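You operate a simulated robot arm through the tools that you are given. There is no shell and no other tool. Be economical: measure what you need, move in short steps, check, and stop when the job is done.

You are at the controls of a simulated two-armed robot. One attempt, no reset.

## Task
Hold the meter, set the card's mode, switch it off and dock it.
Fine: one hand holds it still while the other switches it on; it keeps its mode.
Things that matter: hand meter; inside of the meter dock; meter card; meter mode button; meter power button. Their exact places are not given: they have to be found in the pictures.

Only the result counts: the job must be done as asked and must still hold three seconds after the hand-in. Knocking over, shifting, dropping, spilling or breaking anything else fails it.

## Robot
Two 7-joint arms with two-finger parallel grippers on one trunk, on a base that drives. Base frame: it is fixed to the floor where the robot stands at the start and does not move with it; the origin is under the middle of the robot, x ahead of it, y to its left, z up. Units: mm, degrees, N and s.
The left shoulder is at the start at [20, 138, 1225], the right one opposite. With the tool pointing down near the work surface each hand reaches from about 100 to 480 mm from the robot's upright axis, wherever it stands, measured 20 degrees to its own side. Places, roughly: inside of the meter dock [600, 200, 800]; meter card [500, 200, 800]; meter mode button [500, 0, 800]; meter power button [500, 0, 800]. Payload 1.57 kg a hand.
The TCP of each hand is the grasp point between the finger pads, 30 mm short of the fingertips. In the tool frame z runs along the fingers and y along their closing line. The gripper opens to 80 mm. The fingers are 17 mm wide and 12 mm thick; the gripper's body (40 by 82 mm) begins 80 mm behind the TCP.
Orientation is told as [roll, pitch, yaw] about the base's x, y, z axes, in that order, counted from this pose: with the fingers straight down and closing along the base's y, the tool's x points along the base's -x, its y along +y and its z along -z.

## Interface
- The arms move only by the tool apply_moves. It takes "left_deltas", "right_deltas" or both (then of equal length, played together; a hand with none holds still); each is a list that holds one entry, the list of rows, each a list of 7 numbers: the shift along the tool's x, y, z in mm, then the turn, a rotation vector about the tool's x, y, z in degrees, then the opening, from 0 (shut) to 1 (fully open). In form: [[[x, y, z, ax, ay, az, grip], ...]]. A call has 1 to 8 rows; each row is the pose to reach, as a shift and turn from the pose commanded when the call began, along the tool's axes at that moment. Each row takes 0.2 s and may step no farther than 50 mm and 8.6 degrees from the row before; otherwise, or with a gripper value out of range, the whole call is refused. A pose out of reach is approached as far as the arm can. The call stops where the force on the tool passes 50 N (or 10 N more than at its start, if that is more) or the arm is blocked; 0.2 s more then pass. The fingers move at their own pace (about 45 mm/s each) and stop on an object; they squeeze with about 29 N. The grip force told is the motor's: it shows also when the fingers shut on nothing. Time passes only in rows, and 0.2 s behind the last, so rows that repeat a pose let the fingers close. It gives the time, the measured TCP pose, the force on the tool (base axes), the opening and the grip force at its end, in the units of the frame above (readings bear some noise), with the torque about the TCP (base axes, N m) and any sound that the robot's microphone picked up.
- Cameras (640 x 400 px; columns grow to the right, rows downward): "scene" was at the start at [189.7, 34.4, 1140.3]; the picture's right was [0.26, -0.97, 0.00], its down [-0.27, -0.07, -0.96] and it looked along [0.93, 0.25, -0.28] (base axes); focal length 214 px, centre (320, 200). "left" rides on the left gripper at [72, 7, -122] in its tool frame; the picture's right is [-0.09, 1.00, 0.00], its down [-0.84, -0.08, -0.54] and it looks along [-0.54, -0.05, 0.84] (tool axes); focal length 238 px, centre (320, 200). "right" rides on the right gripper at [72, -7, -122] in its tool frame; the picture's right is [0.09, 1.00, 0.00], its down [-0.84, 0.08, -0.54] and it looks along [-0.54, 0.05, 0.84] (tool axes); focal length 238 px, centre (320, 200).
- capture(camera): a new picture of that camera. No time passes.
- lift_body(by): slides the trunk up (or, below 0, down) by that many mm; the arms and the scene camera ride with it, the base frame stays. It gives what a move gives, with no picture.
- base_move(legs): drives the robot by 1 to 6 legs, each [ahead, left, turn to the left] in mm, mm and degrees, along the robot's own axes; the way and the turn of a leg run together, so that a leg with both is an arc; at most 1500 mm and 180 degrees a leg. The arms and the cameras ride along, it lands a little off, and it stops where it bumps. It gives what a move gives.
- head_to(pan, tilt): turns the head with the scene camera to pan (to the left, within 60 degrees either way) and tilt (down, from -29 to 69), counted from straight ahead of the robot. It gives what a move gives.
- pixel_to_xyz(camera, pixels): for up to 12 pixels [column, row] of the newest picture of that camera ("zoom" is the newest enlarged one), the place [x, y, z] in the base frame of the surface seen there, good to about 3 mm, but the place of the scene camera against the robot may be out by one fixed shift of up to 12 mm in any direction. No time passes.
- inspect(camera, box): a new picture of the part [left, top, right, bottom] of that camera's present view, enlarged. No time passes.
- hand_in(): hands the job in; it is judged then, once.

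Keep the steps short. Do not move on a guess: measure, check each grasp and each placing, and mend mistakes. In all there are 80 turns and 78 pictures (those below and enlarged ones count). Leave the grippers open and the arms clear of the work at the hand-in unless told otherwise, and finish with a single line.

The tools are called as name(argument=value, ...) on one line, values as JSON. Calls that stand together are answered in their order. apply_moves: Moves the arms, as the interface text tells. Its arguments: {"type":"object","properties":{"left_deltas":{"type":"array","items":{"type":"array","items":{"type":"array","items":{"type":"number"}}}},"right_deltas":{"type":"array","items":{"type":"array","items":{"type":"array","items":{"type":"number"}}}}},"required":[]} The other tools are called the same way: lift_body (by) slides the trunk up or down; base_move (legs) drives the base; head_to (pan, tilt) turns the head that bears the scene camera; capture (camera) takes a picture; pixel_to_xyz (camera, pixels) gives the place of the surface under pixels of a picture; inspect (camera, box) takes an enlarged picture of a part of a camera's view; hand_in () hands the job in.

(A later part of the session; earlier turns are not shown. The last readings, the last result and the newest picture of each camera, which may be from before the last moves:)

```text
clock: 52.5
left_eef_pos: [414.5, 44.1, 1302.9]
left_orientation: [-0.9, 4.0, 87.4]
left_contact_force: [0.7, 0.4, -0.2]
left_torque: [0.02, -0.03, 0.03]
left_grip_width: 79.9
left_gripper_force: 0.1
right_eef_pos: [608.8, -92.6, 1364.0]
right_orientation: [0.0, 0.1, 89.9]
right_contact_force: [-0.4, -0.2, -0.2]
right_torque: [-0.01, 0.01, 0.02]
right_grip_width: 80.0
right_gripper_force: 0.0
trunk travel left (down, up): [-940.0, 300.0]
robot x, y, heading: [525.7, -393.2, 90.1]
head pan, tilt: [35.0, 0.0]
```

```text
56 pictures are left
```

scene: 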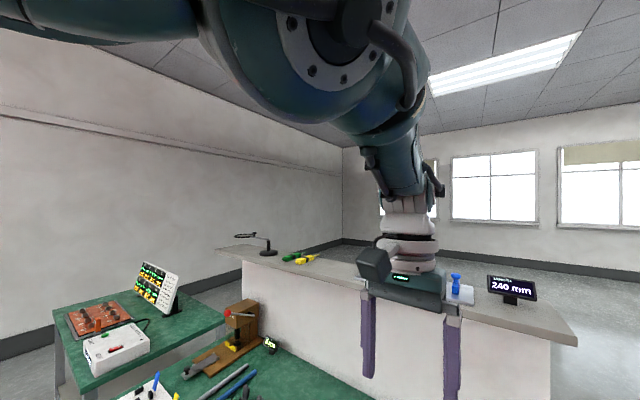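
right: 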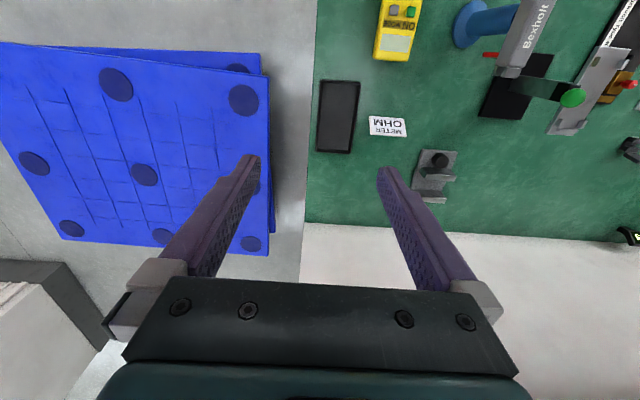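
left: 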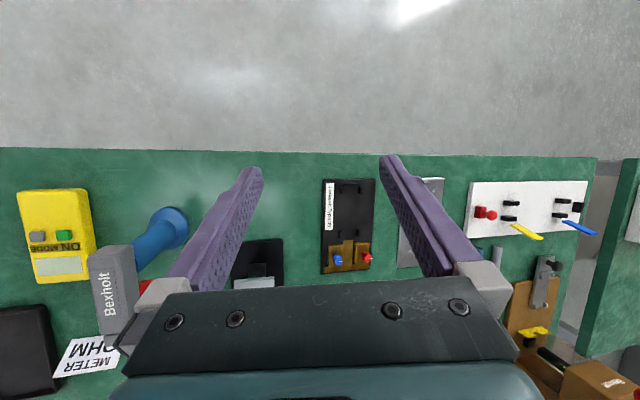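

The right elbow is outward, but the left elbow has flipped inward in front of the head, which is why that arm jams. I'll try to swing it out by moving the left hand outward while turning it clockwise.

apply_moves(left_deltas=[[[0, 20, 0, 0, -1, 7.5, 1], [0, 40, 0, 0, -2, 15, 1], [0, 60, 0, 0, -3, 22.5, 1], [0, 80, 0, 0, -4, 30, 1], [0, 100, 0, 0, -4, 37.5, 1], [0, 120, 0, 0, -4, 45, 1], [0, 140, 0, 0, -4, 52.5, 1], [0, 160, 0, 0, -4, 60, 1]]])

capture(camera="scene")

```text
clock: 54.3
left_eef_pos: [252.9, 51.5, 1305.6]
left_orientation: [-1.9, -2.3, 27.4]
left_contact_force: [-0.2, 0.0, -0.3]
left_torque: [0.03, -0.03, -0.01]
left_grip_width: 80.0
left_gripper_force: 0.0
right_eef_pos: [609.3, -92.6, 1364.4]
right_orientation: [0.0, 0.2, 89.9]
right_contact_force: [-1.5, 1.1, 0.1]
right_torque: [-0.01, 0.03, -0.02]
right_grip_width: 80.1
right_gripper_force: 0.0
trunk travel left (down, up): [-940.0, 300.0]
robot x, y, heading: [530.1, -395.5, 89.9]
head pan, tilt: [35.0, 0.0]
```

```text
55 pictures are left
```

scene: 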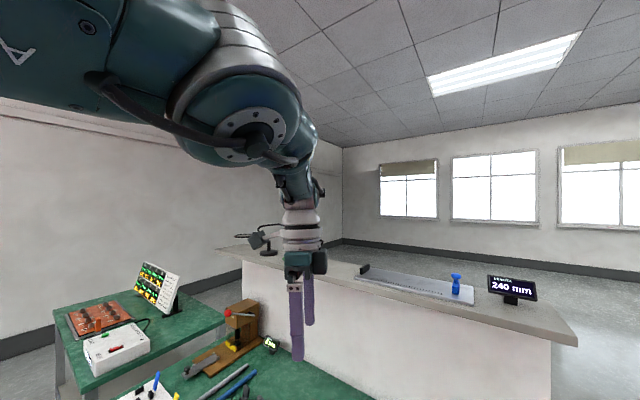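

The elbow swings outward and the hand followed fully. I'll continue: turn to base yaw 0, pull back and lower a bit.

apply_moves(left_deltas=[[[10, -8, 17, 0, 0, 5, 1], [20, -16, 34, 0, 0, 10, 1], [30, -24, 51, 0, 0, 15, 1], [40, -32, 68, 0, 0, 20, 1], [50, -40, 85, 0, 0, 24, 1], [59, -48, 100, 0, 0, 27, 1]]])

capture(camera="scene")

```text
clock: 55.7
left_eef_pos: [228.6, -19.5, 1201.8]
left_orientation: [-0.7, -2.7, 0.4]
left_contact_force: [0.8, 0.7, 0.4]
left_torque: [0.0, 0.02, 0.01]
left_grip_width: 79.9
left_gripper_force: 0.1
right_eef_pos: [609.7, -93.4, 1365.7]
right_orientation: [0.0, 0.1, 89.9]
right_contact_force: [0.0, -0.1, -0.4]
right_torque: [0.0, 0.0, 0.04]
right_grip_width: 80.0
right_gripper_force: 0.1
trunk travel left (down, up): [-940.0, 300.0]
robot x, y, heading: [527.8, -395.3, 89.8]
head pan, tilt: [35.0, 0.0]
```

```text
54 pictures are left
```

scene: 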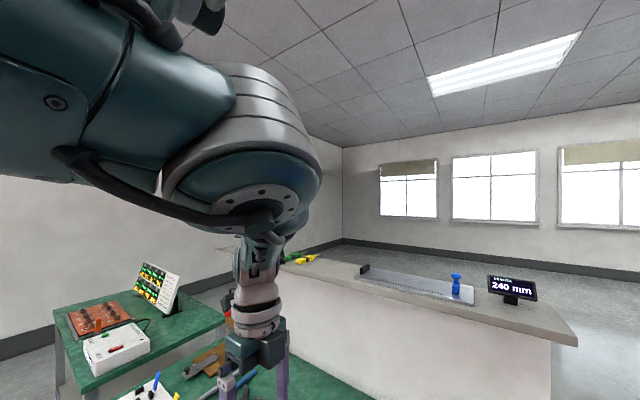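

Now I'll test inward motion: base +x 170 at the same height.

apply_moves(left_deltas=[[[-28, 0, 0, 0, 0, 0, 1], [-56, 0, 0, 0, 0, 0, 1], [-85, 0, 0, 0, 0, 0, 1], [-113, 0, 0, 0, 0, 0, 1], [-142, 0, 0, 0, 0, 0, 1], [-170, 0, 0, 0, 0, 0, 1]]])

capture(camera="scene")

```text
clock: 57.1
left_eef_pos: [379.6, 11.1, 1200.6]
left_orientation: [-0.9, -2.7, 0.6]
left_contact_force: [0.4, -0.7, -0.5]
left_torque: [-0.02, -0.05, 0.04]
left_grip_width: 80.1
left_gripper_force: 0.0
left hand out of reach, approached as far as the arm can: row 5, 6
right_eef_pos: [608.5, -93.5, 1364.4]
right_orientation: [-0.1, 0.1, 89.9]
right_contact_force: [-0.6, -0.3, 0.5]
right_torque: [-0.03, 0.01, 0.0]
right_grip_width: 79.8
right_gripper_force: 0.2
trunk travel left (down, up): [-940.0, 300.0]
robot x, y, heading: [524.8, -396.5, 89.9]
head pan, tilt: [35.0, 0.0]
```

```text
53 pictures are left
```

scene: 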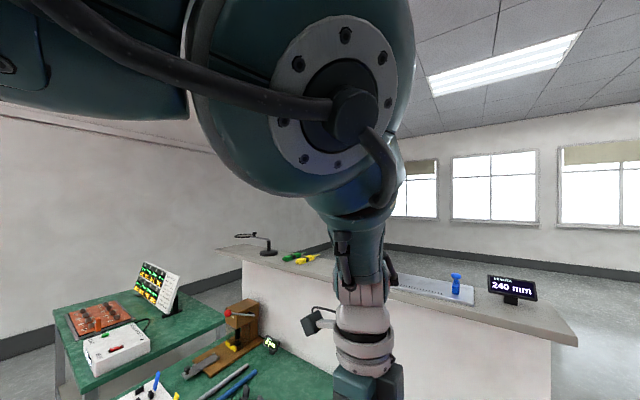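

The inward limit is still there. I'll try folding the arm at the robot's left side to let it re-form: left 130 and back 160.

apply_moves(left_deltas=[[[18, -16, 6, 0, 0, 0, 1], [36, -36, 12, 0, 0, 0, 1], [54, -56, 18, 0, 0, 0, 1], [72, -78, 24, 0, 0, 0, 1], [90, -100, 30, 0, 0, 0, 1], [108, -120, 36, 0, 0, 0, 1], [120, -140, 43, 0, 0, 0, 1], [130, -160, 50, 0, 0, 0, 1]]])

head_to(pan=60, tilt=0)

capture(camera="scene")

```text
clock: 58.9
left_eef_pos: [250.9, -148.8, 1145.9]
left_orientation: [-0.7, -2.7, 0.3]
left_contact_force: [-0.2, -0.4, 0.6]
left_torque: [0.03, 0.02, 0.01]
left_grip_width: 79.9
left_gripper_force: 0.1
right_eef_pos: [607.7, -92.5, 1365.2]
right_orientation: [0.0, 0.1, 89.9]
right_contact_force: [0.4, -0.2, 0.2]
right_torque: [0.05, 0.0, -0.02]
right_grip_width: 80.0
right_gripper_force: 0.1
trunk travel left (down, up): [-940.0, 300.0]
robot x, y, heading: [525.4, -398.9, 89.8]
head pan, tilt: [35.0, 0.0]
```

```text
clock: 59.8
left_eef_pos: [251.7, -150.4, 1145.8]
left_orientation: [-0.8, -2.7, 0.5]
left_contact_force: [0.3, 0.0, -0.2]
left_torque: [0.0, -0.02, 0.01]
left_grip_width: 80.1
left_gripper_force: 0.0
right_eef_pos: [608.7, -92.8, 1365.1]
right_orientation: [-0.1, 0.0, 89.9]
right_contact_force: [0.2, 0.4, -0.7]
right_torque: [0.02, -0.02, -0.02]
right_grip_width: 80.0
right_gripper_force: 0.1
trunk travel left (down, up): [-940.0, 300.0]
robot x, y, heading: [530.6, -396.1, 89.9]
head pan, tilt: [60.0, 0.0]
```

```text
52 pictures are left
```

scene: 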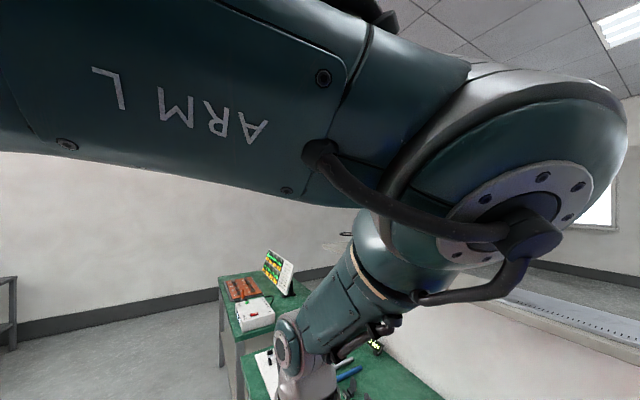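

The left arm can fold when the hand is outward, but the elbow stays inward. I'll bring the hand almost below the shoulder, over free floor, where turning the hand counter-clockwise should swing the elbow out.

apply_moves(left_deltas=[[[-7, -20, 12, 0, 0, 0, 1], [-14, -40, 24, 0, 0, 0, 1], [-21, -60, 36, 0, 0, 0, 1], [-28, -80, 48, 0, 0, 0, 1], [-35, -100, 60, 0, 0, 0, 1], [-42, -120, 70, 0, 0, 0, 1], [-49, -135, 76, 0, 0, 0, 1], [-56, -148, 80, 0, 0, 0, 1]]])

apply_moves(left_deltas=[[[0, 0, 0, 0, 0, -8, 1], [0, 0, 0, 0, 0, -16, 1], [0, 0, 0, 0, 0, -24, 1], [0, 0, 0, 0, 0, -32, 1], [0, 0, 0, 0, 0, -40, 1], [0, 0, 0, 0, 0, -48, 1], [0, 0, 0, 0, 0, -56, 1], [0, 0, 0, 0, 0, -64, 1]]])

apply_moves(left_deltas=[[[0, 0, 0, 0, 0, -8, 1], [0, 0, 0, 0, 0, -16, 1], [0, 0, 0, 0, 0, -24, 1], [0, 0, 0, 0, 0, -32, 1], [0, 0, 0, 0, 0, -40, 1], [0, 0, 0, 0, 0, -48, 1], [0, 0, 0, 0, 0, -56, 1], [0, 0, 0, 0, 0, -64, 1]]])

capture(camera="scene")

```text
clock: 61.6
left_eef_pos: [290.9, -296.0, 1063.6]
left_orientation: [-0.7, -2.8, 0.6]
left_contact_force: [-0.7, -0.1, -0.6]
left_torque: [0.0, 0.02, -0.03]
left_grip_width: 80.0
left_gripper_force: 0.1
left hand out of reach, approached as far as the arm can: row 6, 7, 8
right_eef_pos: [610.1, -92.5, 1363.9]
right_orientation: [0.1, 0.1, 89.9]
right_contact_force: [-0.2, 0.2, 0.1]
right_torque: [-0.02, 0.0, -0.01]
right_grip_width: 80.0
right_gripper_force: 0.0
trunk travel left (down, up): [-940.0, 300.0]
robot x, y, heading: [526.9, -396.5, 89.8]
head pan, tilt: [60.0, 0.0]
```

```text
clock: 63.4
left_eef_pos: [290.6, -296.7, 1062.6]
left_orientation: [-2.9, -0.6, 64.6]
left_contact_force: [-0.9, 0.0, 0.6]
left_torque: [0.02, 0.0, 0.01]
left_grip_width: 80.2
left_gripper_force: 0.0
right_eef_pos: [608.6, -93.0, 1366.3]
right_orientation: [0.1, 0.0, 89.8]
right_contact_force: [0.2, 0.2, -0.7]
right_torque: [0.03, -0.03, 0.01]
right_grip_width: 80.1
right_gripper_force: 0.1
trunk travel left (down, up): [-940.0, 300.0]
robot x, y, heading: [527.2, -394.5, 90.0]
head pan, tilt: [60.0, 0.0]
```

```text
clock: 65.2
left_eef_pos: [290.7, -297.0, 1063.2]
left_orientation: [-1.6, 2.2, 128.6]
left_contact_force: [0.7, -0.3, -0.2]
left_torque: [0.04, 0.01, -0.02]
left_grip_width: 80.2
left_gripper_force: 0.1
right_eef_pos: [607.9, -92.9, 1365.2]
right_orientation: [0.0, 0.1, 89.9]
right_contact_force: [2.0, -0.5, -0.4]
right_torque: [0.02, 0.0, 0.0]
right_grip_width: 79.8
right_gripper_force: 0.0
trunk travel left (down, up): [-940.0, 300.0]
robot x, y, heading: [524.7, -397.6, 89.8]
head pan, tilt: [60.0, 0.0]
```

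```text
51 pictures are left
```

scene: 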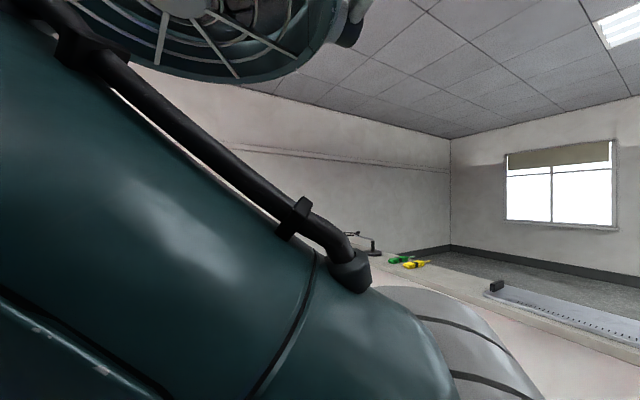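

The elbow swung down and forward. I'll test moving the hand forward and inward from here, turning back to yaw 90.

apply_moves(left_deltas=[[[-3, -26, 0, 0, 0, 4, 1], [-6, -52, 0, 0, 0, 9, 1], [-9, -78, 0, 0, 0, 14, 1], [-11, -104, 0, 0, 0, 19, 1], [-13, -130, 0, 0, 0, 24, 1], [-16, -157, 0, 0, 0, 29, 1], [-18, -183, 0, 0, 0, 34, 1], [-21, -209, 0, 0, 0, 38, 1]]])

capture(camera="scene")

```text
clock: 67.0
left_eef_pos: [421.4, -104.5, 1013.0]
left_orientation: [-2.8, 0.7, 90.5]
left_contact_force: [0.4, -0.3, 0.0]
left_torque: [0.03, 0.04, -0.01]
left_grip_width: 79.8
left_gripper_force: 0.1
left hand out of reach, approached as far as the arm can: row 1, 2, 3, 4, 5, 6, 7, 8
right_eef_pos: [608.0, -92.7, 1365.3]
right_orientation: [0.0, 0.1, 89.9]
right_contact_force: [0.8, -0.5, 0.0]
right_torque: [0.02, 0.03, 0.0]
right_grip_width: 79.9
right_gripper_force: 0.1
trunk travel left (down, up): [-940.0, 300.0]
robot x, y, heading: [528.8, -394.3, 90.0]
head pan, tilt: [60.0, 0.0]
```

```text
50 pictures are left
```

scene: 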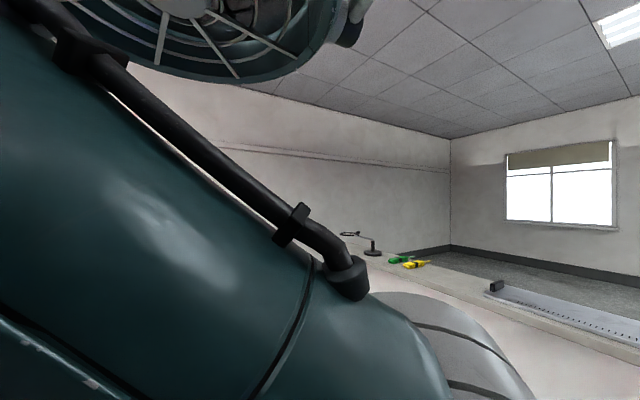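

The upper arm is stuck at its limit in front of the head. I'll stretch the left arm out to the left over the free floor, so that the upper arm swings outward, and come back in from there.

apply_moves(left_deltas=[[[14, 31, -12, 0, 0, 0, 1], [28, 62, -25, 0, 0, 0, 1], [42, 94, -37, 0, 0, 0, 1], [56, 125, -50, 0, 0, 0, 1], [70, 156, -62, 0, 0, 0, 1], [84, 188, -75, 0, 0, 0, 1], [98, 219, -87, 0, 0, 0, 1], [110, 250, -100, 0, 0, 0, 1]]])

apply_moves(left_deltas=[[[10, 25, -20, 0, 0, 0, 1], [20, 50, -40, 0, 0, 0, 1], [30, 75, -60, 0, 0, 0, 1], [40, 100, -80, 0, 0, 0, 1], [50, 125, -100, 0, 0, 0, 1], [60, 150, -120, 0, 0, 0, 1], [60, 175, -140, 0, 0, 0, 1], [60, 200, -160, 0, 0, 0, 1]]])

capture(camera="scene")

```text
clock: 68.8
left_eef_pos: [167.0, -214.7, 1102.9]
left_orientation: [-2.8, 0.8, 90.4]
left_contact_force: [0.6, -0.4, 0.4]
left_torque: [-0.02, 0.03, -0.01]
left_grip_width: 79.9
left_gripper_force: 0.1
left hand out of reach, approached as far as the arm can: row 1
right_eef_pos: [608.7, -92.8, 1366.0]
right_orientation: [0.1, 0.1, 89.9]
right_contact_force: [-0.7, -0.1, -0.2]
right_torque: [0.02, 0.02, -0.01]
right_grip_width: 80.1
right_gripper_force: 0.1
trunk travel left (down, up): [-940.0, 300.0]
robot x, y, heading: [523.6, -394.1, 89.8]
head pan, tilt: [60.0, 0.0]
```

```text
clock: 70.6
left_eef_pos: [-39.1, -275.3, 1254.1]
left_orientation: [-2.9, 0.8, 90.4]
left_contact_force: [1.4, 0.1, -0.9]
left_torque: [-0.02, 0.0, -0.02]
left_grip_width: 79.9
left_gripper_force: 0.1
right_eef_pos: [607.8, -92.4, 1365.6]
right_orientation: [0.0, 0.1, 90.0]
right_contact_force: [0.1, 0.0, -0.1]
right_torque: [-0.02, 0.01, -0.02]
right_grip_width: 79.9
right_gripper_force: 0.0
trunk travel left (down, up): [-940.0, 300.0]
robot x, y, heading: [522.6, -394.4, 90.0]
head pan, tilt: [60.0, 0.0]
```

```text
49 pictures are left
```

scene: 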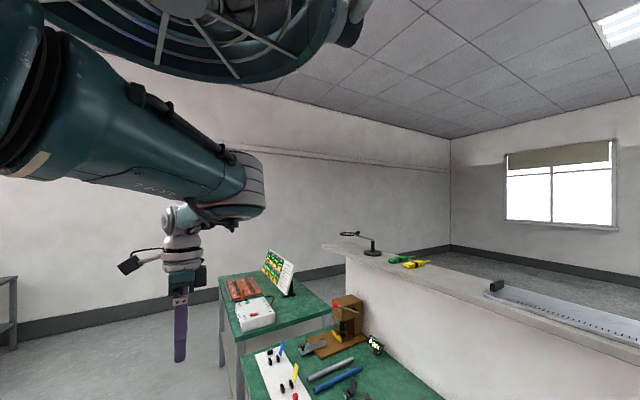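

I can see the arm now: the elbow lies in front of the hand. I'll tip the fingers forward around the wrist, which should roll the elbow upward.

apply_moves(left_deltas=[[[-34, 0, -2.5, 0, -8.5, 0, 1], [-67, 0, -10, 0, -17, 0, 1], [-99, 0, -22, 0, -25.5, 0, 1], [-129, 0, -39, 0, -34, 0, 1], [-155, 0, -60, 0, -42.5, 0, 1], [-179, 0, -85, 0, -51, 0, 1], [-198, 0, -113, 0, -59.5, 0, 1], [-213, 0, -144, 0, -68, 0, 1]]])

capture(camera="scene")

```text
clock: 72.3
left_eef_pos: [-44.2, -100.4, 1326.7]
left_orientation: [-4.0, -52.1, 93.4]
left_contact_force: [-0.2, 0.5, 0.2]
left_torque: [-0.01, 0.01, 0.0]
left_grip_width: 80.0
left_gripper_force: 0.1
right_eef_pos: [607.8, -91.8, 1364.9]
right_orientation: [0.1, 0.0, 89.8]
right_contact_force: [0.0, 0.0, -0.4]
right_torque: [0.01, 0.01, 0.0]
right_grip_width: 80.1
right_gripper_force: 0.1
trunk travel left (down, up): [-940.0, 300.0]
robot x, y, heading: [528.9, -395.1, 89.9]
head pan, tilt: [60.0, 0.0]
stopped in row 8 (left hand): the arm was blocked; the commanded pose is now the measured one
```

```text
48 pictures are left
```

scene: 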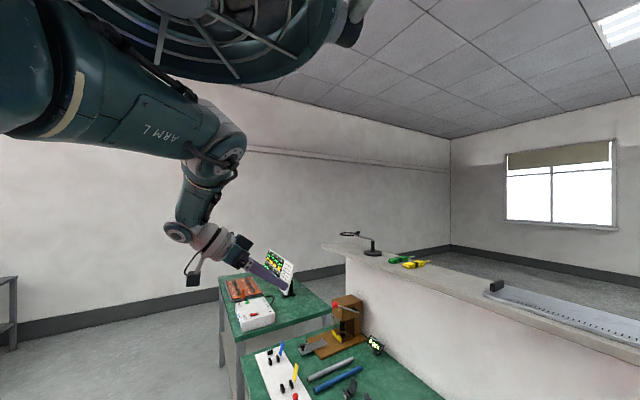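

The elbow is now up, with the forearm hanging below it. I'll bring the hand forward and inward with the fingers still tilted forward.

apply_moves(left_deltas=[[[0, -34, 16, 0, 0, 0, 1], [0, -68, 32, 0, 0, 0, 1], [0, -102, 47, 0, 0, 0, 1], [0, -136, 63, 0, 0, 0, 1], [0, -170, 79, 0, 0, 0, 1], [0, -204, 95, 0, 0, 0, 1], [0, -238, 110, 0, 0, 0, 1], [0, -272, 126, 0, 0, 0, 1]]])

capture(camera="scene")

```text
clock: 73.1
left_eef_pos: [17.0, -147.0, 1257.3]
left_orientation: [-6.6, -45.2, 103.8]
left_contact_force: [-0.3, -0.1, -0.5]
left_torque: [0.03, 0.02, -0.01]
left_grip_width: 80.0
left_gripper_force: 0.1
right_eef_pos: [608.6, -93.0, 1364.9]
right_orientation: [0.0, 0.1, 89.9]
right_contact_force: [-0.6, -1.1, -0.3]
right_torque: [0.0, 0.03, -0.01]
right_grip_width: 79.9
right_gripper_force: 0.1
trunk travel left (down, up): [-940.0, 300.0]
robot x, y, heading: [529.9, -393.5, 89.6]
head pan, tilt: [60.0, 0.0]
stopped in row 3 (left hand): the arm was blocked; the commanded pose is now the measured one
```

```text
47 pictures are left
```

scene: 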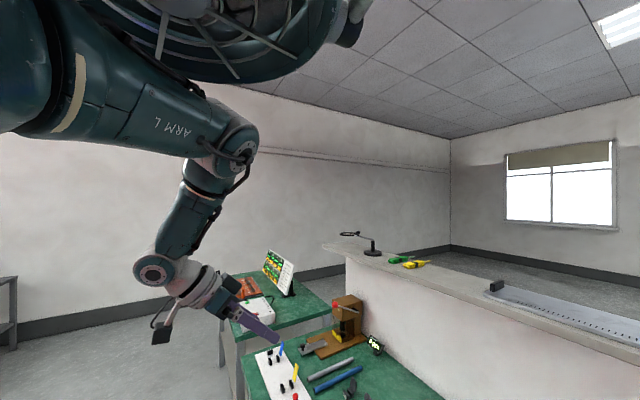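

The forearm is leaning too far back to go on. Rather than force the elbow, I'll use each arm where it works: left hand upright at its own front-left, right hand reaching across. With the base at heading about 50, the meter will sit front-left. First I'll set the left hand upright again.

apply_moves(left_deltas=[[[19, 0, -5, 0, 7.5, 0, 1], [38, 0, -10, 0, 15, 0, 1], [57, 0, -15, 0, 22.5, 0, 1], [76, 0, -20, 0, 30, 0, 1], [95, 0, -25, 0, 37.5, 0, 1], [113, 0, -29, 0, 45, 0, 1]]])

```text
clock: 74.5
left_eef_pos: [36.5, -244.1, 1198.5]
left_orientation: [-4.5, -0.5, 99.1]
left_contact_force: [-0.6, 0.8, -0.8]
left_torque: [0.02, 0.0, 0.0]
left_grip_width: 79.9
left_gripper_force: 0.1
right_eef_pos: [608.6, -93.6, 1365.3]
right_orientation: [0.0, 0.0, 89.9]
right_contact_force: [0.4, 0.5, -0.7]
right_torque: [0.0, -0.01, 0.0]
right_grip_width: 80.1
right_gripper_force: 0.0
trunk travel left (down, up): [-940.0, 300.0]
robot x, y, heading: [526.9, -394.5, 90.0]
head pan, tilt: [60.0, 0.0]
```

The hand is upright. Now I'll swing it to the front-left working posture, turned 50 degrees clockwise relative to the robot.

apply_moves(left_deltas=[[[-24, -40, -12, 0, 0, 7.3, 1], [-48, -80, -25, 0, 0, 14.7, 1], [-72, -120, -37, 0, 0, 22, 1], [-96, -160, -50, 0, 0, 29.5, 1], [-120, -199, -62, 0, 0, 37, 1], [-144, -239, -75, 0, 0, 44, 1], [-168, -279, -87, 0, 0, 52, 1], [-192, -319, -100, 0, 0, 59, 1]]])

```text
clock: 76.2
left_eef_pos: [284.5, -92.6, 1246.2]
left_orientation: [-9.7, 5.1, 45.6]
left_contact_force: [0.2, -0.2, -0.4]
left_torque: [0.0, -0.04, 0.01]
left_grip_width: 80.2
left_gripper_force: 0.0
right_eef_pos: [609.1, -93.1, 1365.5]
right_orientation: [0.0, 0.1, 90.0]
right_contact_force: [-0.1, 0.2, 0.3]
right_torque: [0.0, 0.03, -0.02]
right_grip_width: 79.9
right_gripper_force: 0.0
trunk travel left (down, up): [-940.0, 300.0]
robot x, y, heading: [525.8, -399.8, 89.8]
head pan, tilt: [60.0, 0.0]
stopped in row 8 (left hand): the arm was blocked; the commanded pose is now the measured one
```

capture(camera="scene")

```text
46 pictures are left
```

scene: 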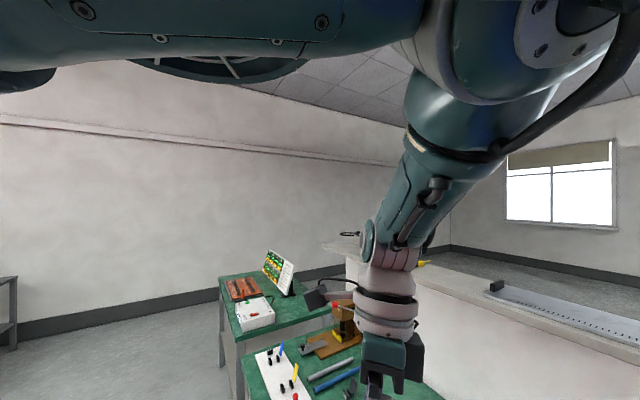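

The posture is usable: elbow up, hand in front-left. I'll finish the move with the roll and pitch corrected.

apply_moves(left_deltas=[[[-12, 8, -3, -1.4, -0.7, 0.7, 1], [-24, 15, -6, -2.8, -1.4, 1.4, 1], [-36, 23, -9, -4.2, -2.1, 2.1, 1], [-48, 30, -12, -5.6, -2.8, 2.8, 1], [-60, 38, -15, -7, -3.5, 3.5, 1], [-72, 45, -18, -8.4, -4.2, 4.2, 1], [-82, 52, -20, -9.7, -5, 5, 1]]])

```text
clock: 77.8
left_eef_pos: [301.2, 6.8, 1252.7]
left_orientation: [0.0, -0.7, 41.1]
left_contact_force: [-0.1, 0.2, 0.0]
left_torque: [0.02, 0.01, 0.02]
left_grip_width: 80.0
left_gripper_force: 0.0
right_eef_pos: [607.5, -93.4, 1365.0]
right_orientation: [0.0, 0.1, 89.9]
right_contact_force: [-0.2, 0.2, -0.6]
right_torque: [0.04, -0.01, 0.0]
right_grip_width: 80.1
right_gripper_force: 0.1
trunk travel left (down, up): [-940.0, 300.0]
robot x, y, heading: [527.1, -399.2, 89.9]
head pan, tilt: [60.0, 0.0]
```

The left hand is upright at the front-left. Now I'll turn the base to heading 50, shift it, and lower the trunk 250, then look.

base_move(legs=[[0, 0, -40], [-95, 137, 0]])

lift_body(by=-250)

head_to(pan=10, tilt=50)

capture(camera="scene")

capture(camera="left")

```text
clock: 81.1
left_eef_pos: [440.5, 71.4, 1251.5]
left_orientation: [-0.1, -0.5, 1.5]
left_contact_force: [0.6, -1.0, 0.3]
left_torque: [0.02, -0.05, 0.01]
left_grip_width: 80.1
left_gripper_force: 0.1
right_eef_pos: [615.7, -198.8, 1365.6]
right_orientation: [0.1, 0.1, 50.5]
right_contact_force: [0.6, 0.2, -0.6]
right_torque: [-0.02, 0.0, -0.03]
right_grip_width: 79.8
right_gripper_force: 0.0
trunk travel left (down, up): [-940.0, 300.0]
robot x, y, heading: [356.8, -380.8, 50.3]
head pan, tilt: [60.0, 0.0]
```

```text
clock: 83.7
left_eef_pos: [440.3, 71.7, 1001.7]
left_orientation: [-0.1, -0.4, 1.5]
left_contact_force: [-0.1, -1.0, 0.3]
left_torque: [0.02, 0.03, 0.02]
left_grip_width: 80.2
left_gripper_force: 0.1
right_eef_pos: [614.9, -199.7, 1113.6]
right_orientation: [0.0, 0.1, 50.5]
right_contact_force: [0.2, -0.6, -0.6]
right_torque: [-0.03, -0.01, 0.01]
right_grip_width: 80.2
right_gripper_force: 0.1
trunk travel left (down, up): [-690.0, 550.0]
robot x, y, heading: [363.9, -377.9, 50.4]
head pan, tilt: [60.0, 0.0]
```

```text
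clock: 84.8
left_eef_pos: [439.5, 71.8, 1001.4]
left_orientation: [0.1, -0.5, 1.6]
left_contact_force: [-0.5, 0.1, 0.3]
left_torque: [0.01, 0.0, -0.01]
left_grip_width: 80.5
left_gripper_force: 0.0
right_eef_pos: [615.0, -199.0, 1114.5]
right_orientation: [0.0, 0.1, 50.4]
right_contact_force: [-0.1, -0.8, -0.2]
right_torque: [0.02, -0.01, 0.02]
right_grip_width: 80.2
right_gripper_force: 0.1
trunk travel left (down, up): [-690.0, 550.0]
robot x, y, heading: [359.8, -379.3, 50.5]
head pan, tilt: [10.0, 50.0]
```

```text
45 pictures are left
```

scene: 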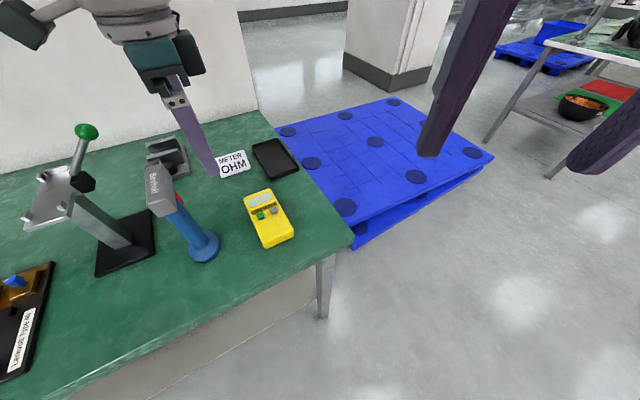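

```text
44 pictures are left
```

left: 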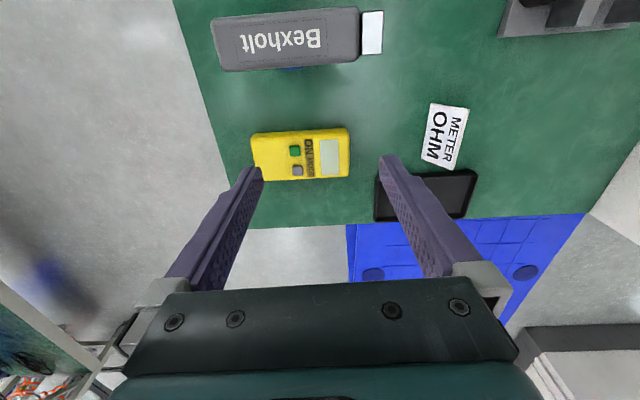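

This is a good working arrangement. I'll enlarge the meter in the left camera to measure it exactly.

inspect(camera="left", box=[235, 110, 385, 200])

pixel_to_xyz(camera="left", pixels=[[295, 151], [297, 170], [330, 158], [253, 137], [257, 176], [346, 131], [346, 174], [378, 188], [470, 176]])

```text
4.27 times, centred on (310, 155) of left
```

zoom: 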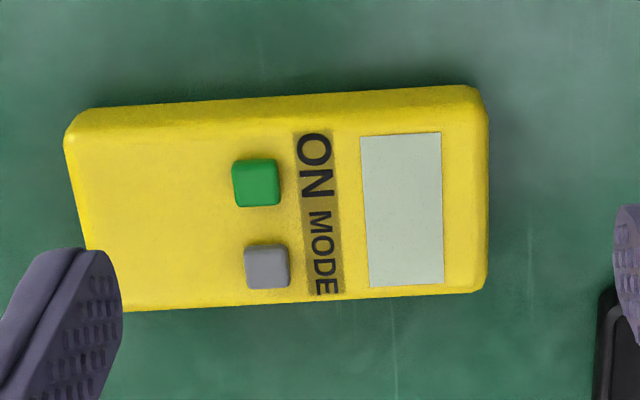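

```text
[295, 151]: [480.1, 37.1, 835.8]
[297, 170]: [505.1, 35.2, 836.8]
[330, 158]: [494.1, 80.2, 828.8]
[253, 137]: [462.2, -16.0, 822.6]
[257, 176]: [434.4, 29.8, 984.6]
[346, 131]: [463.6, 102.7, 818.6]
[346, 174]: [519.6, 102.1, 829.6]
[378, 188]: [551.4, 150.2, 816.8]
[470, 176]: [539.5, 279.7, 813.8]
```

Next are the precise meter corners, for centring the grip.

pixel_to_xyz(camera="zoom", pixels=[[130, 130], [130, 300], [130, 215], [430, 115], [430, 290], [75, 160], [485, 200], [256, 184], [267, 267]])

```text
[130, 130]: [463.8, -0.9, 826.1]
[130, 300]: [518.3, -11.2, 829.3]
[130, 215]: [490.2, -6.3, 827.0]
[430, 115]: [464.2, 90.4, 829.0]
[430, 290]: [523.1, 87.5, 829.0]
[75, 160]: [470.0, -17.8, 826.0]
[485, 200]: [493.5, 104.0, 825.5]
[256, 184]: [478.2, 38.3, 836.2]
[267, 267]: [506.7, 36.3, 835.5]
```

Buttons are at green (479, 38, 836) and mode (506, 36, 836); the meter spans x 463–520 and its near end is at y -18. I'll swing the right hand toward its pre-grasp, turning and leaning it — the first five eighths, then a check.

apply_moves(right_deltas=[[[-5, 24, 26, -1.3, -3.6, -4.7, 1], [-9, 48, 52, -2.5, -7.2, -9.4, 1], [-14, 72, 78, -3.8, -10.8, -14.1, 1], [-19, 95, 104, -5.1, -14.4, -18.8, 1], [-24, 119, 131, -6.3, -18, -23.6, 1]]])

```text
clock: 86.0
left_eef_pos: [440.3, 72.4, 1000.8]
left_orientation: [0.0, -0.5, 1.6]
left_contact_force: [0.2, -0.7, -0.2]
left_torque: [0.01, 0.02, 0.0]
left_grip_width: 80.0
left_gripper_force: 0.2
right_eef_pos: [535.6, -104.4, 982.3]
right_orientation: [2.5, -18.8, 74.0]
right_contact_force: [-0.1, 0.8, 0.0]
right_torque: [0.01, 0.0, 0.01]
right_grip_width: 80.1
right_gripper_force: 0.1
trunk travel left (down, up): [-690.0, 550.0]
robot x, y, heading: [362.1, -381.8, 50.8]
head pan, tilt: [10.0, 50.0]
```

It's tracking exactly. I'll finish to the pre-grasp at (492, -48, 905).

apply_moves(right_deltas=[[[-5, 19, 29, -1.3, -3.6, -4.7, 1], [-10, 38, 58, -2.5, -7.2, -9.4, 1], [-15, 57, 87, -3.8, -10.8, -14.1, 1], [-15, 57, 87, -3.8, -10.8, -14.1, 1]]])

capture(camera="right")

capture(camera="scene")

```text
clock: 87.0
left_eef_pos: [439.7, 70.8, 1002.0]
left_orientation: [-0.2, -0.5, 1.6]
left_contact_force: [0.4, 0.1, 0.7]
left_torque: [-0.01, 0.05, -0.03]
left_grip_width: 80.2
left_gripper_force: 0.1
right_eef_pos: [491.4, -48.1, 909.2]
right_orientation: [0.1, -30.0, 89.1]
right_contact_force: [0.2, -0.5, -1.0]
right_torque: [-0.02, 0.0, -0.02]
right_grip_width: 79.8
right_gripper_force: 0.2
trunk travel left (down, up): [-690.0, 550.0]
robot x, y, heading: [356.5, -381.5, 50.8]
head pan, tilt: [10.0, 50.0]
```

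```text
42 pictures are left
```

right: 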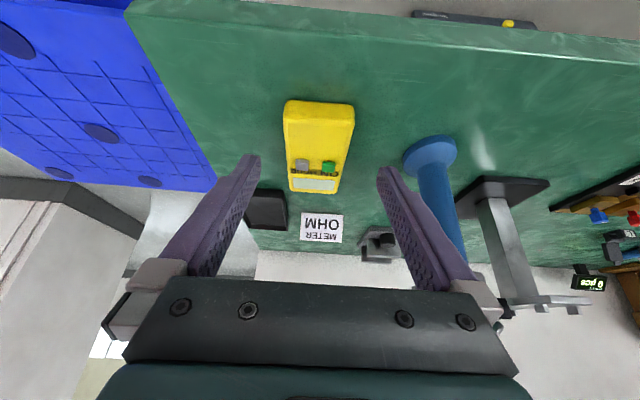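

```text
41 pictures are left
```

scene: 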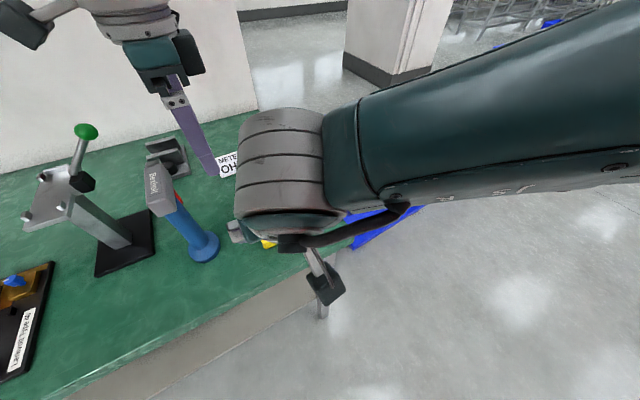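

The fingers straddle the meter's near end. I'll descend 84 along the tool axis to (492, -7, 836), with tips about 6 above the table.

apply_moves(right_deltas=[[[0, 0, 21, 0, 0, 0, 1], [0, 0, 42, 0, 0, 0, 1], [0, 0, 63, 0, 0, 0, 1], [0, 0, 83, 0, 0, 0, 1]]])

capture(camera="right")

```text
clock: 88.0
left_eef_pos: [440.0, 71.7, 1002.3]
left_orientation: [-0.1, -0.6, 1.6]
left_contact_force: [-0.6, 0.7, -0.3]
left_torque: [0.02, 0.0, -0.02]
left_grip_width: 80.0
left_gripper_force: 0.0
right_eef_pos: [514.1, -23.1, 860.5]
right_orientation: [-1.2, -29.7, 88.0]
right_contact_force: [0.3, -1.0, -1.4]
right_torque: [0.01, 0.01, 0.0]
right_grip_width: 80.1
right_gripper_force: 0.0
right hand out of reach, approached as far as the arm can: row 3, 4
trunk travel left (down, up): [-690.0, 550.0]
robot x, y, heading: [354.9, -378.6, 50.6]
head pan, tilt: [10.0, 50.0]
```

```text
40 pictures are left
```

right: 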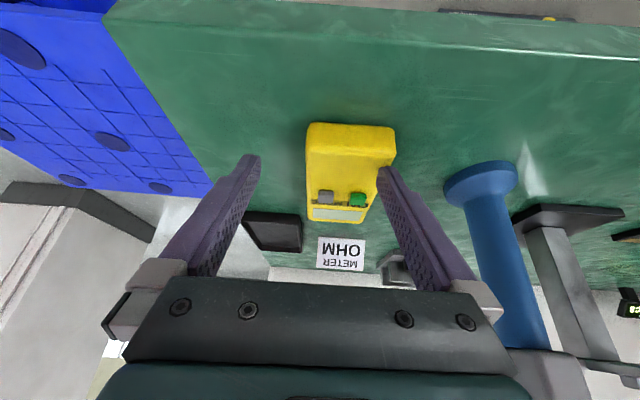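

The right arm ran out of reach downwards and drifted to x 514, because the trunk is too high. I'll go up clear to z about 1000, then lower the trunk 100.

apply_moves(right_deltas=[[[-14, 3, -40, 0, 0, 0, 1], [-26, 10, -74, 0, 0, 0, 1], [-38, 17, -105, 0, 0, 0, 1], [-48, 23, -134, 0, 0, 0, 1]]])

lift_body(by=-90)

```text
clock: 89.0
left_eef_pos: [440.1, 71.8, 1001.9]
left_orientation: [-0.1, -0.5, 1.6]
left_contact_force: [0.3, 0.7, 0.2]
left_torque: [0.02, -0.02, -0.02]
left_grip_width: 80.3
left_gripper_force: 0.0
right_eef_pos: [466.7, -48.0, 1004.1]
right_orientation: [0.1, -29.8, 89.1]
right_contact_force: [0.4, 0.4, 0.5]
right_torque: [0.04, 0.01, 0.01]
right_grip_width: 80.2
right_gripper_force: 0.0
trunk travel left (down, up): [-690.0, 550.0]
robot x, y, heading: [359.6, -380.0, 50.3]
head pan, tilt: [10.0, 50.0]
```

```text
clock: 90.3
left_eef_pos: [440.4, 72.9, 911.3]
left_orientation: [0.0, -0.5, 1.5]
left_contact_force: [-1.0, 0.1, -0.4]
left_torque: [-0.02, -0.01, 0.0]
left_grip_width: 80.1
left_gripper_force: 0.0
right_eef_pos: [466.5, -46.9, 913.5]
right_orientation: [0.0, -29.8, 89.1]
right_contact_force: [-0.2, -1.2, 0.1]
right_torque: [0.02, 0.02, 0.0]
right_grip_width: 80.0
right_gripper_force: 0.1
trunk travel left (down, up): [-600.0, 640.0]
robot x, y, heading: [361.0, -380.4, 50.5]
head pan, tilt: [10.0, 50.0]
```

The trunk is at its starting height. I'll centre on x 492, then descend to (492, -7, 836).

apply_moves(right_deltas=[[[0, -13, 0, 0, 0, 0, 1], [0, -25.5, 0, 0, 0, 0, 1], [1, -25.5, 22, 0, 0, 0, 1], [2, -25.5, 44, 0, 0, 0, 1], [3, -25.5, 66, 0, 0, 0, 1], [4, -25.5, 86, 0, 0, 0, 1]]])

capture(camera="right")

```text
clock: 91.7
left_eef_pos: [438.9, 71.7, 911.6]
left_orientation: [-0.1, -0.4, 1.6]
left_contact_force: [-0.9, 0.4, 0.0]
left_torque: [0.0, 0.02, -0.01]
left_grip_width: 79.7
left_gripper_force: 0.2
right_eef_pos: [492.7, -7.9, 837.9]
right_orientation: [0.1, -29.9, 89.0]
right_contact_force: [1.0, 0.0, 1.1]
right_torque: [-0.01, -0.02, 0.02]
right_grip_width: 80.2
right_gripper_force: 0.2
trunk travel left (down, up): [-600.0, 640.0]
robot x, y, heading: [358.4, -382.1, 50.9]
head pan, tilt: [10.0, 50.0]
```

```text
39 pictures are left
```

right: 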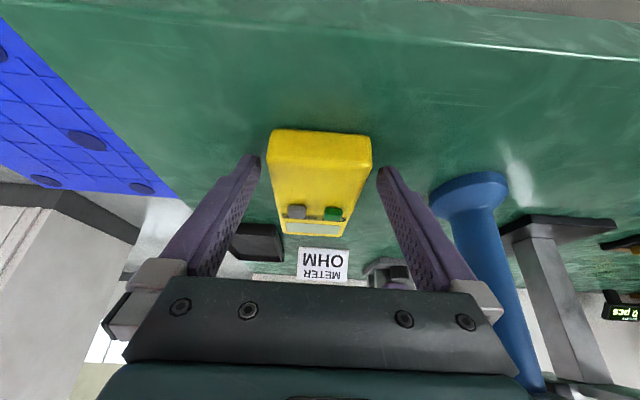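

The fingers are on both sides of the meter's near end. I'll close the right gripper.

apply_moves(right_deltas=[[[0, 0, 0, 0, 0, 0, 0.6], [0, 0, 0, 0, 0, 0, 0.4], [0, 0, 0, 0, 0, 0, 0.3], [0, 0, 0, 0, 0, 0, 0.3], [0, 0, 0, 0, 0, 0, 0.3]]])

capture(camera="right")

inspect(camera="left", box=[200, 60, 400, 200])

```text
clock: 92.9
left_eef_pos: [440.3, 71.7, 910.9]
left_orientation: [0.0, -0.4, 1.7]
left_contact_force: [0.5, -0.1, -0.5]
left_torque: [-0.01, 0.04, -0.03]
left_grip_width: 80.2
left_gripper_force: 0.1
right_eef_pos: [492.8, -9.5, 836.6]
right_orientation: [0.1, -30.0, 89.1]
right_contact_force: [-0.6, 0.8, -0.2]
right_torque: [-0.11, -0.03, -0.01]
right_grip_width: 63.5
right_gripper_force: 29.0
trunk travel left (down, up): [-600.0, 640.0]
robot x, y, heading: [357.1, -380.4, 50.6]
head pan, tilt: [10.0, 50.0]
```

```text
38 pictures are left
```

right: 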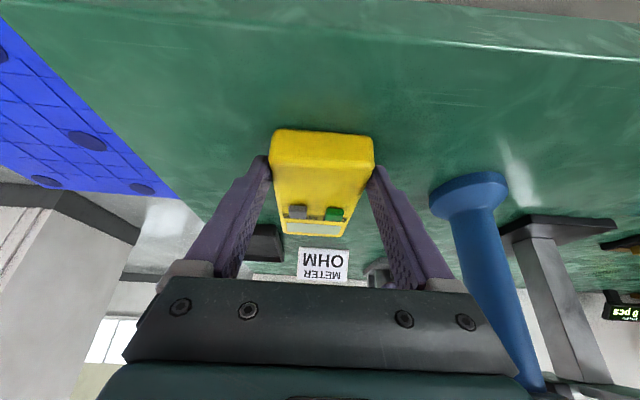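

```text
2.86 times, centred on (300, 130) of left
```

zoom: 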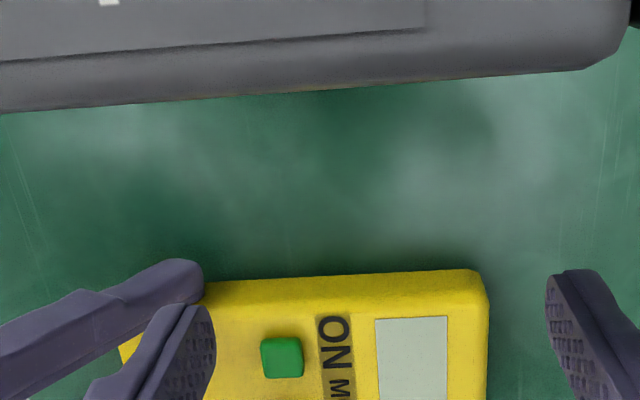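

The meter is clamped (63.5 mm, 29 N). I'll shut the left fingers and bring them over the green button at (479, 38), hovering at TCP z 905.

apply_moves(left_deltas=[[[0, 0, -20, 0, 0, 0, 0.5], [0, 0, -20, 0, 0, 0, 0], [-10, -9, -20, 0, 0, 0, 0], [-20, -18, -20, 0, 0, 0, 0], [-30, -27, -20, 0, 0, 0, 0], [-38, -35, -10, 0, 0, 0, 0], [-38, -35, 6, 0, 0, 0, 0]]])

capture(camera="left")

capture(camera="right")

```text
clock: 94.5
left_eef_pos: [480.1, 44.5, 902.3]
left_orientation: [-0.4, -0.3, 1.0]
left_contact_force: [-1.0, 0.7, -0.4]
left_torque: [0.02, 0.01, 0.0]
left_grip_width: 0.0
left_gripper_force: 21.7
left hand out of reach, approached as far as the arm can: row 5, 6, 7
right_eef_pos: [493.6, -9.3, 835.6]
right_orientation: [0.1, -29.9, 89.2]
right_contact_force: [-1.0, 0.0, -0.3]
right_torque: [-0.12, -0.04, -0.03]
right_grip_width: 63.5
right_gripper_force: 29.1
trunk travel left (down, up): [-600.0, 640.0]
robot x, y, heading: [359.9, -376.8, 50.2]
head pan, tilt: [10.0, 50.0]
```

```text
36 pictures are left
```

left: 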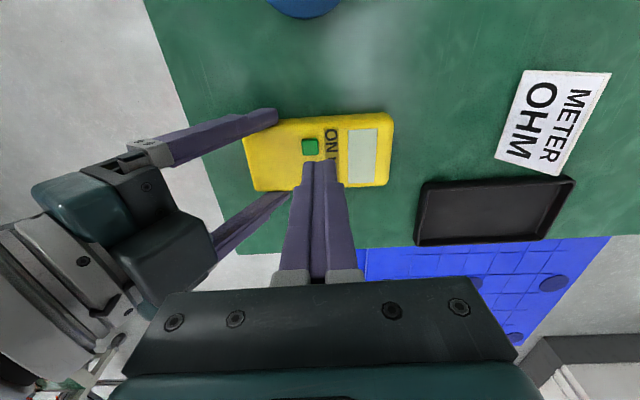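

```text
35 pictures are left
```

right: 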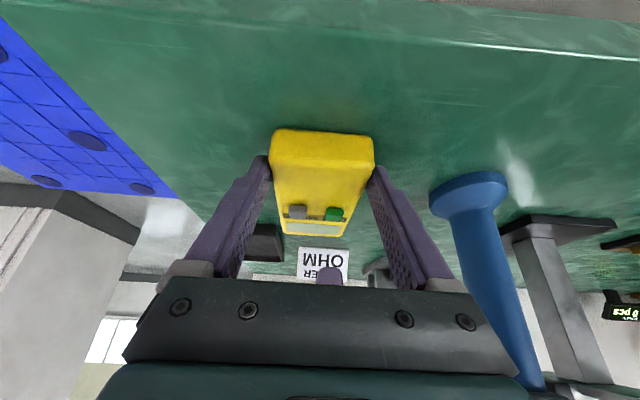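

The left hand is over the green button at (480, 44.5), 6 mm further along than wanted, but the fingertips (24 long in y) still cover it. I'll descend 28 and read the position.

apply_moves(left_deltas=[[[0, 0, 10, 0, 0, 0, 0], [0, 0, 20, 0, 0, 0, 0], [0, 0, 28, 0, 0, 0, 0]]])

inspect(camera="left", box=[240, 90, 400, 200])

```text
clock: 95.3
left_eef_pos: [477.7, 48.5, 874.6]
left_orientation: [-0.1, -0.5, 1.7]
left_contact_force: [0.1, 0.6, 0.5]
left_torque: [0.01, 0.02, -0.03]
left_grip_width: 0.0
left_gripper_force: 21.2
right_eef_pos: [492.8, -8.1, 837.5]
right_orientation: [0.1, -29.9, 89.1]
right_contact_force: [0.1, -0.5, -0.9]
right_torque: [-0.07, -0.01, 0.01]
right_grip_width: 63.5
right_gripper_force: 28.8
trunk travel left (down, up): [-600.0, 640.0]
robot x, y, heading: [358.1, -381.3, 50.4]
head pan, tilt: [10.0, 50.0]
```

```text
3.64 times, centred on (320, 145) of left
```

zoom: 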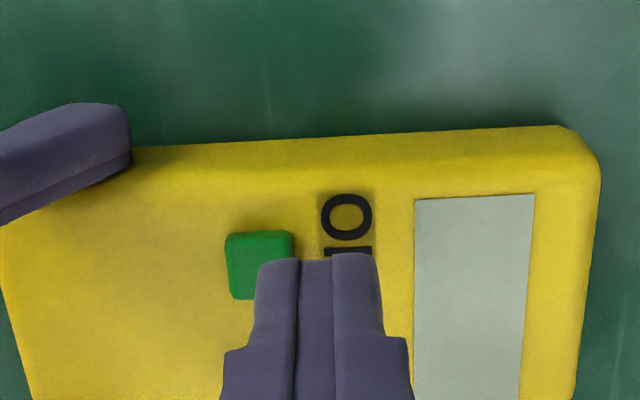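

At this height the hand tracks freely. I'll shift tool y by -11 to y 37.5, then check.

apply_moves(left_deltas=[[[0, -4, 0, 0, 0, 0, 0], [-1, -8, 0, 0, 0, 0, 0], [-1, -11, 0, 0, 0, 0, 0], [-1, -11, 0, 0, 0, 0, 0]]])

inspect(camera="left", box=[240, 90, 400, 200])

```text
clock: 96.3
left_eef_pos: [479.7, 40.9, 875.3]
left_orientation: [-0.1, -0.5, 1.7]
left_contact_force: [-0.1, 0.2, -0.1]
left_torque: [-0.05, -0.03, -0.02]
left_grip_width: 0.0
left_gripper_force: 21.2
left hand out of reach, approached as far as the arm can: row 3, 4
right_eef_pos: [492.6, -9.2, 838.3]
right_orientation: [0.1, -29.9, 89.1]
right_contact_force: [0.3, 1.0, 0.8]
right_torque: [-0.1, 0.0, -0.02]
right_grip_width: 63.7
right_gripper_force: 29.3
trunk travel left (down, up): [-600.0, 640.0]
robot x, y, heading: [359.7, -380.3, 50.5]
head pan, tilt: [10.0, 50.0]
```

```text
3.64 times, centred on (320, 145) of left
```

zoom: 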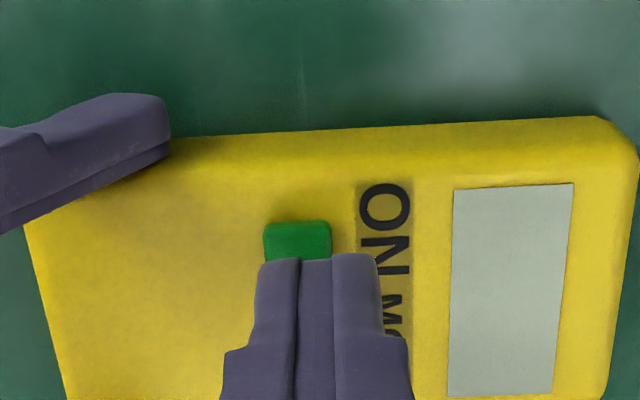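

The tip stands over the green button. I'll press slowly, 13 mm down.

apply_moves(left_deltas=[[[0, 0, 5, 0, 0, 0, 0], [0, 0, 8, 0, 0, 0, 0], [0, 0, 10, 0, 0, 0, 0], [0, 0, 12, 0, 0, 0, 0]]])

inspect(camera="left", box=[240, 90, 400, 200])

```text
clock: 97.3
left_eef_pos: [479.8, 41.5, 864.3]
left_orientation: [-0.1, -0.4, 1.6]
left_contact_force: [0.2, -0.1, 1.3]
left_torque: [0.01, 0.03, -0.02]
left_grip_width: 0.0
left_gripper_force: 21.5
right_eef_pos: [492.2, -9.2, 838.1]
right_orientation: [0.1, -30.0, 89.1]
right_contact_force: [-0.1, -0.2, -0.3]
right_torque: [-0.1, -0.02, 0.0]
right_grip_width: 63.5
right_gripper_force: 28.5
trunk travel left (down, up): [-600.0, 640.0]
robot x, y, heading: [356.7, -378.5, 50.2]
head pan, tilt: [10.0, 50.0]
```

```text
3.64 times, centred on (320, 145) of left
```

zoom: 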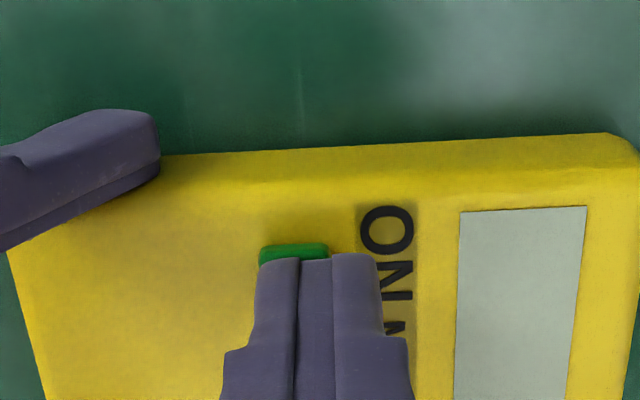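

Contact is just beginning (1.3 N). I'll press 2, 3 and 4 mm further.

apply_moves(left_deltas=[[[0, 0, 1.5, 0, 0, 0, 0], [0, 0, 3, 0, 0, 0, 0], [0, 0, 4, 0, 0, 0, 0]]])

inspect(camera="left", box=[240, 90, 400, 200])

```text
clock: 98.1
left_eef_pos: [480.1, 41.7, 861.7]
left_orientation: [-0.1, -0.5, 1.6]
left_contact_force: [-0.8, -3.7, 12.6]
left_torque: [-0.12, 0.08, 0.02]
left_grip_width: 0.0
left_gripper_force: 21.4
right_eef_pos: [493.2, -8.3, 836.8]
right_orientation: [0.1, -30.0, 89.0]
right_contact_force: [0.6, 1.8, -5.4]
right_torque: [0.14, -0.03, 0.03]
right_grip_width: 63.6
right_gripper_force: 28.9
trunk travel left (down, up): [-600.0, 640.0]
robot x, y, heading: [357.6, -385.5, 50.5]
head pan, tilt: [10.0, 50.0]
heard: click
```

```text
3.64 times, centred on (320, 145) of left
```

zoom: 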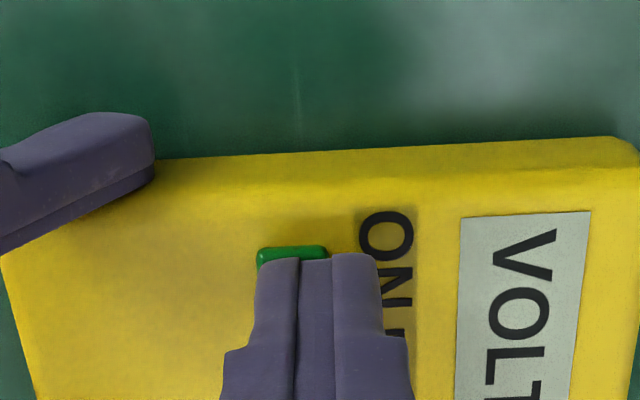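

A click, and the display shows VOLT. I'll raise 14, go +26.5 in x to the mode button and check before pressing.

apply_moves(left_deltas=[[[0, 0, -8, 0, 0, 0, 0], [0, 0, -14, 0, 0, 0, 0], [-10, -1, -14, 0, 0, 0, 0], [-20, -2, -14, 0, 0, 0, 0], [-26.5, -3, -14, 0, 0, 0, 0], [-26.5, -3, -14, 0, 0, 0, 0]]])

inspect(camera="left", box=[240, 80, 400, 200])

```text
clock: 99.5
left_eef_pos: [505.1, 39.3, 874.4]
left_orientation: [-0.1, -0.4, 1.6]
left_contact_force: [0.4, -0.5, -0.6]
left_torque: [-0.02, -0.02, 0.01]
left_grip_width: 0.0
left_gripper_force: 21.7
right_eef_pos: [492.7, -8.9, 837.3]
right_orientation: [0.1, -29.8, 89.2]
right_contact_force: [0.0, -0.5, 0.4]
right_torque: [-0.07, 0.04, 0.04]
right_grip_width: 63.8
right_gripper_force: 28.7
trunk travel left (down, up): [-600.0, 640.0]
robot x, y, heading: [359.8, -386.7, 50.4]
head pan, tilt: [10.0, 50.0]
```

```text
3.33 times, centred on (320, 140) of left
```

zoom: 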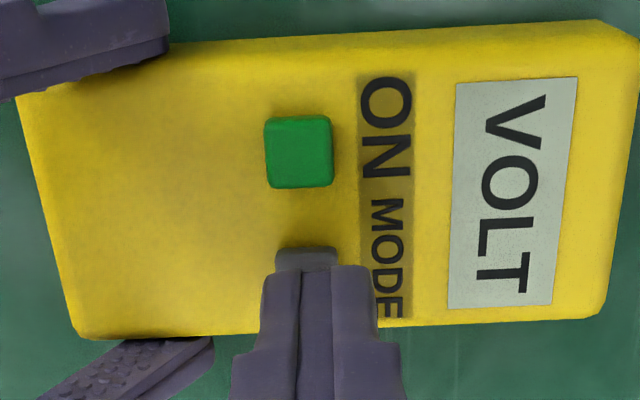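

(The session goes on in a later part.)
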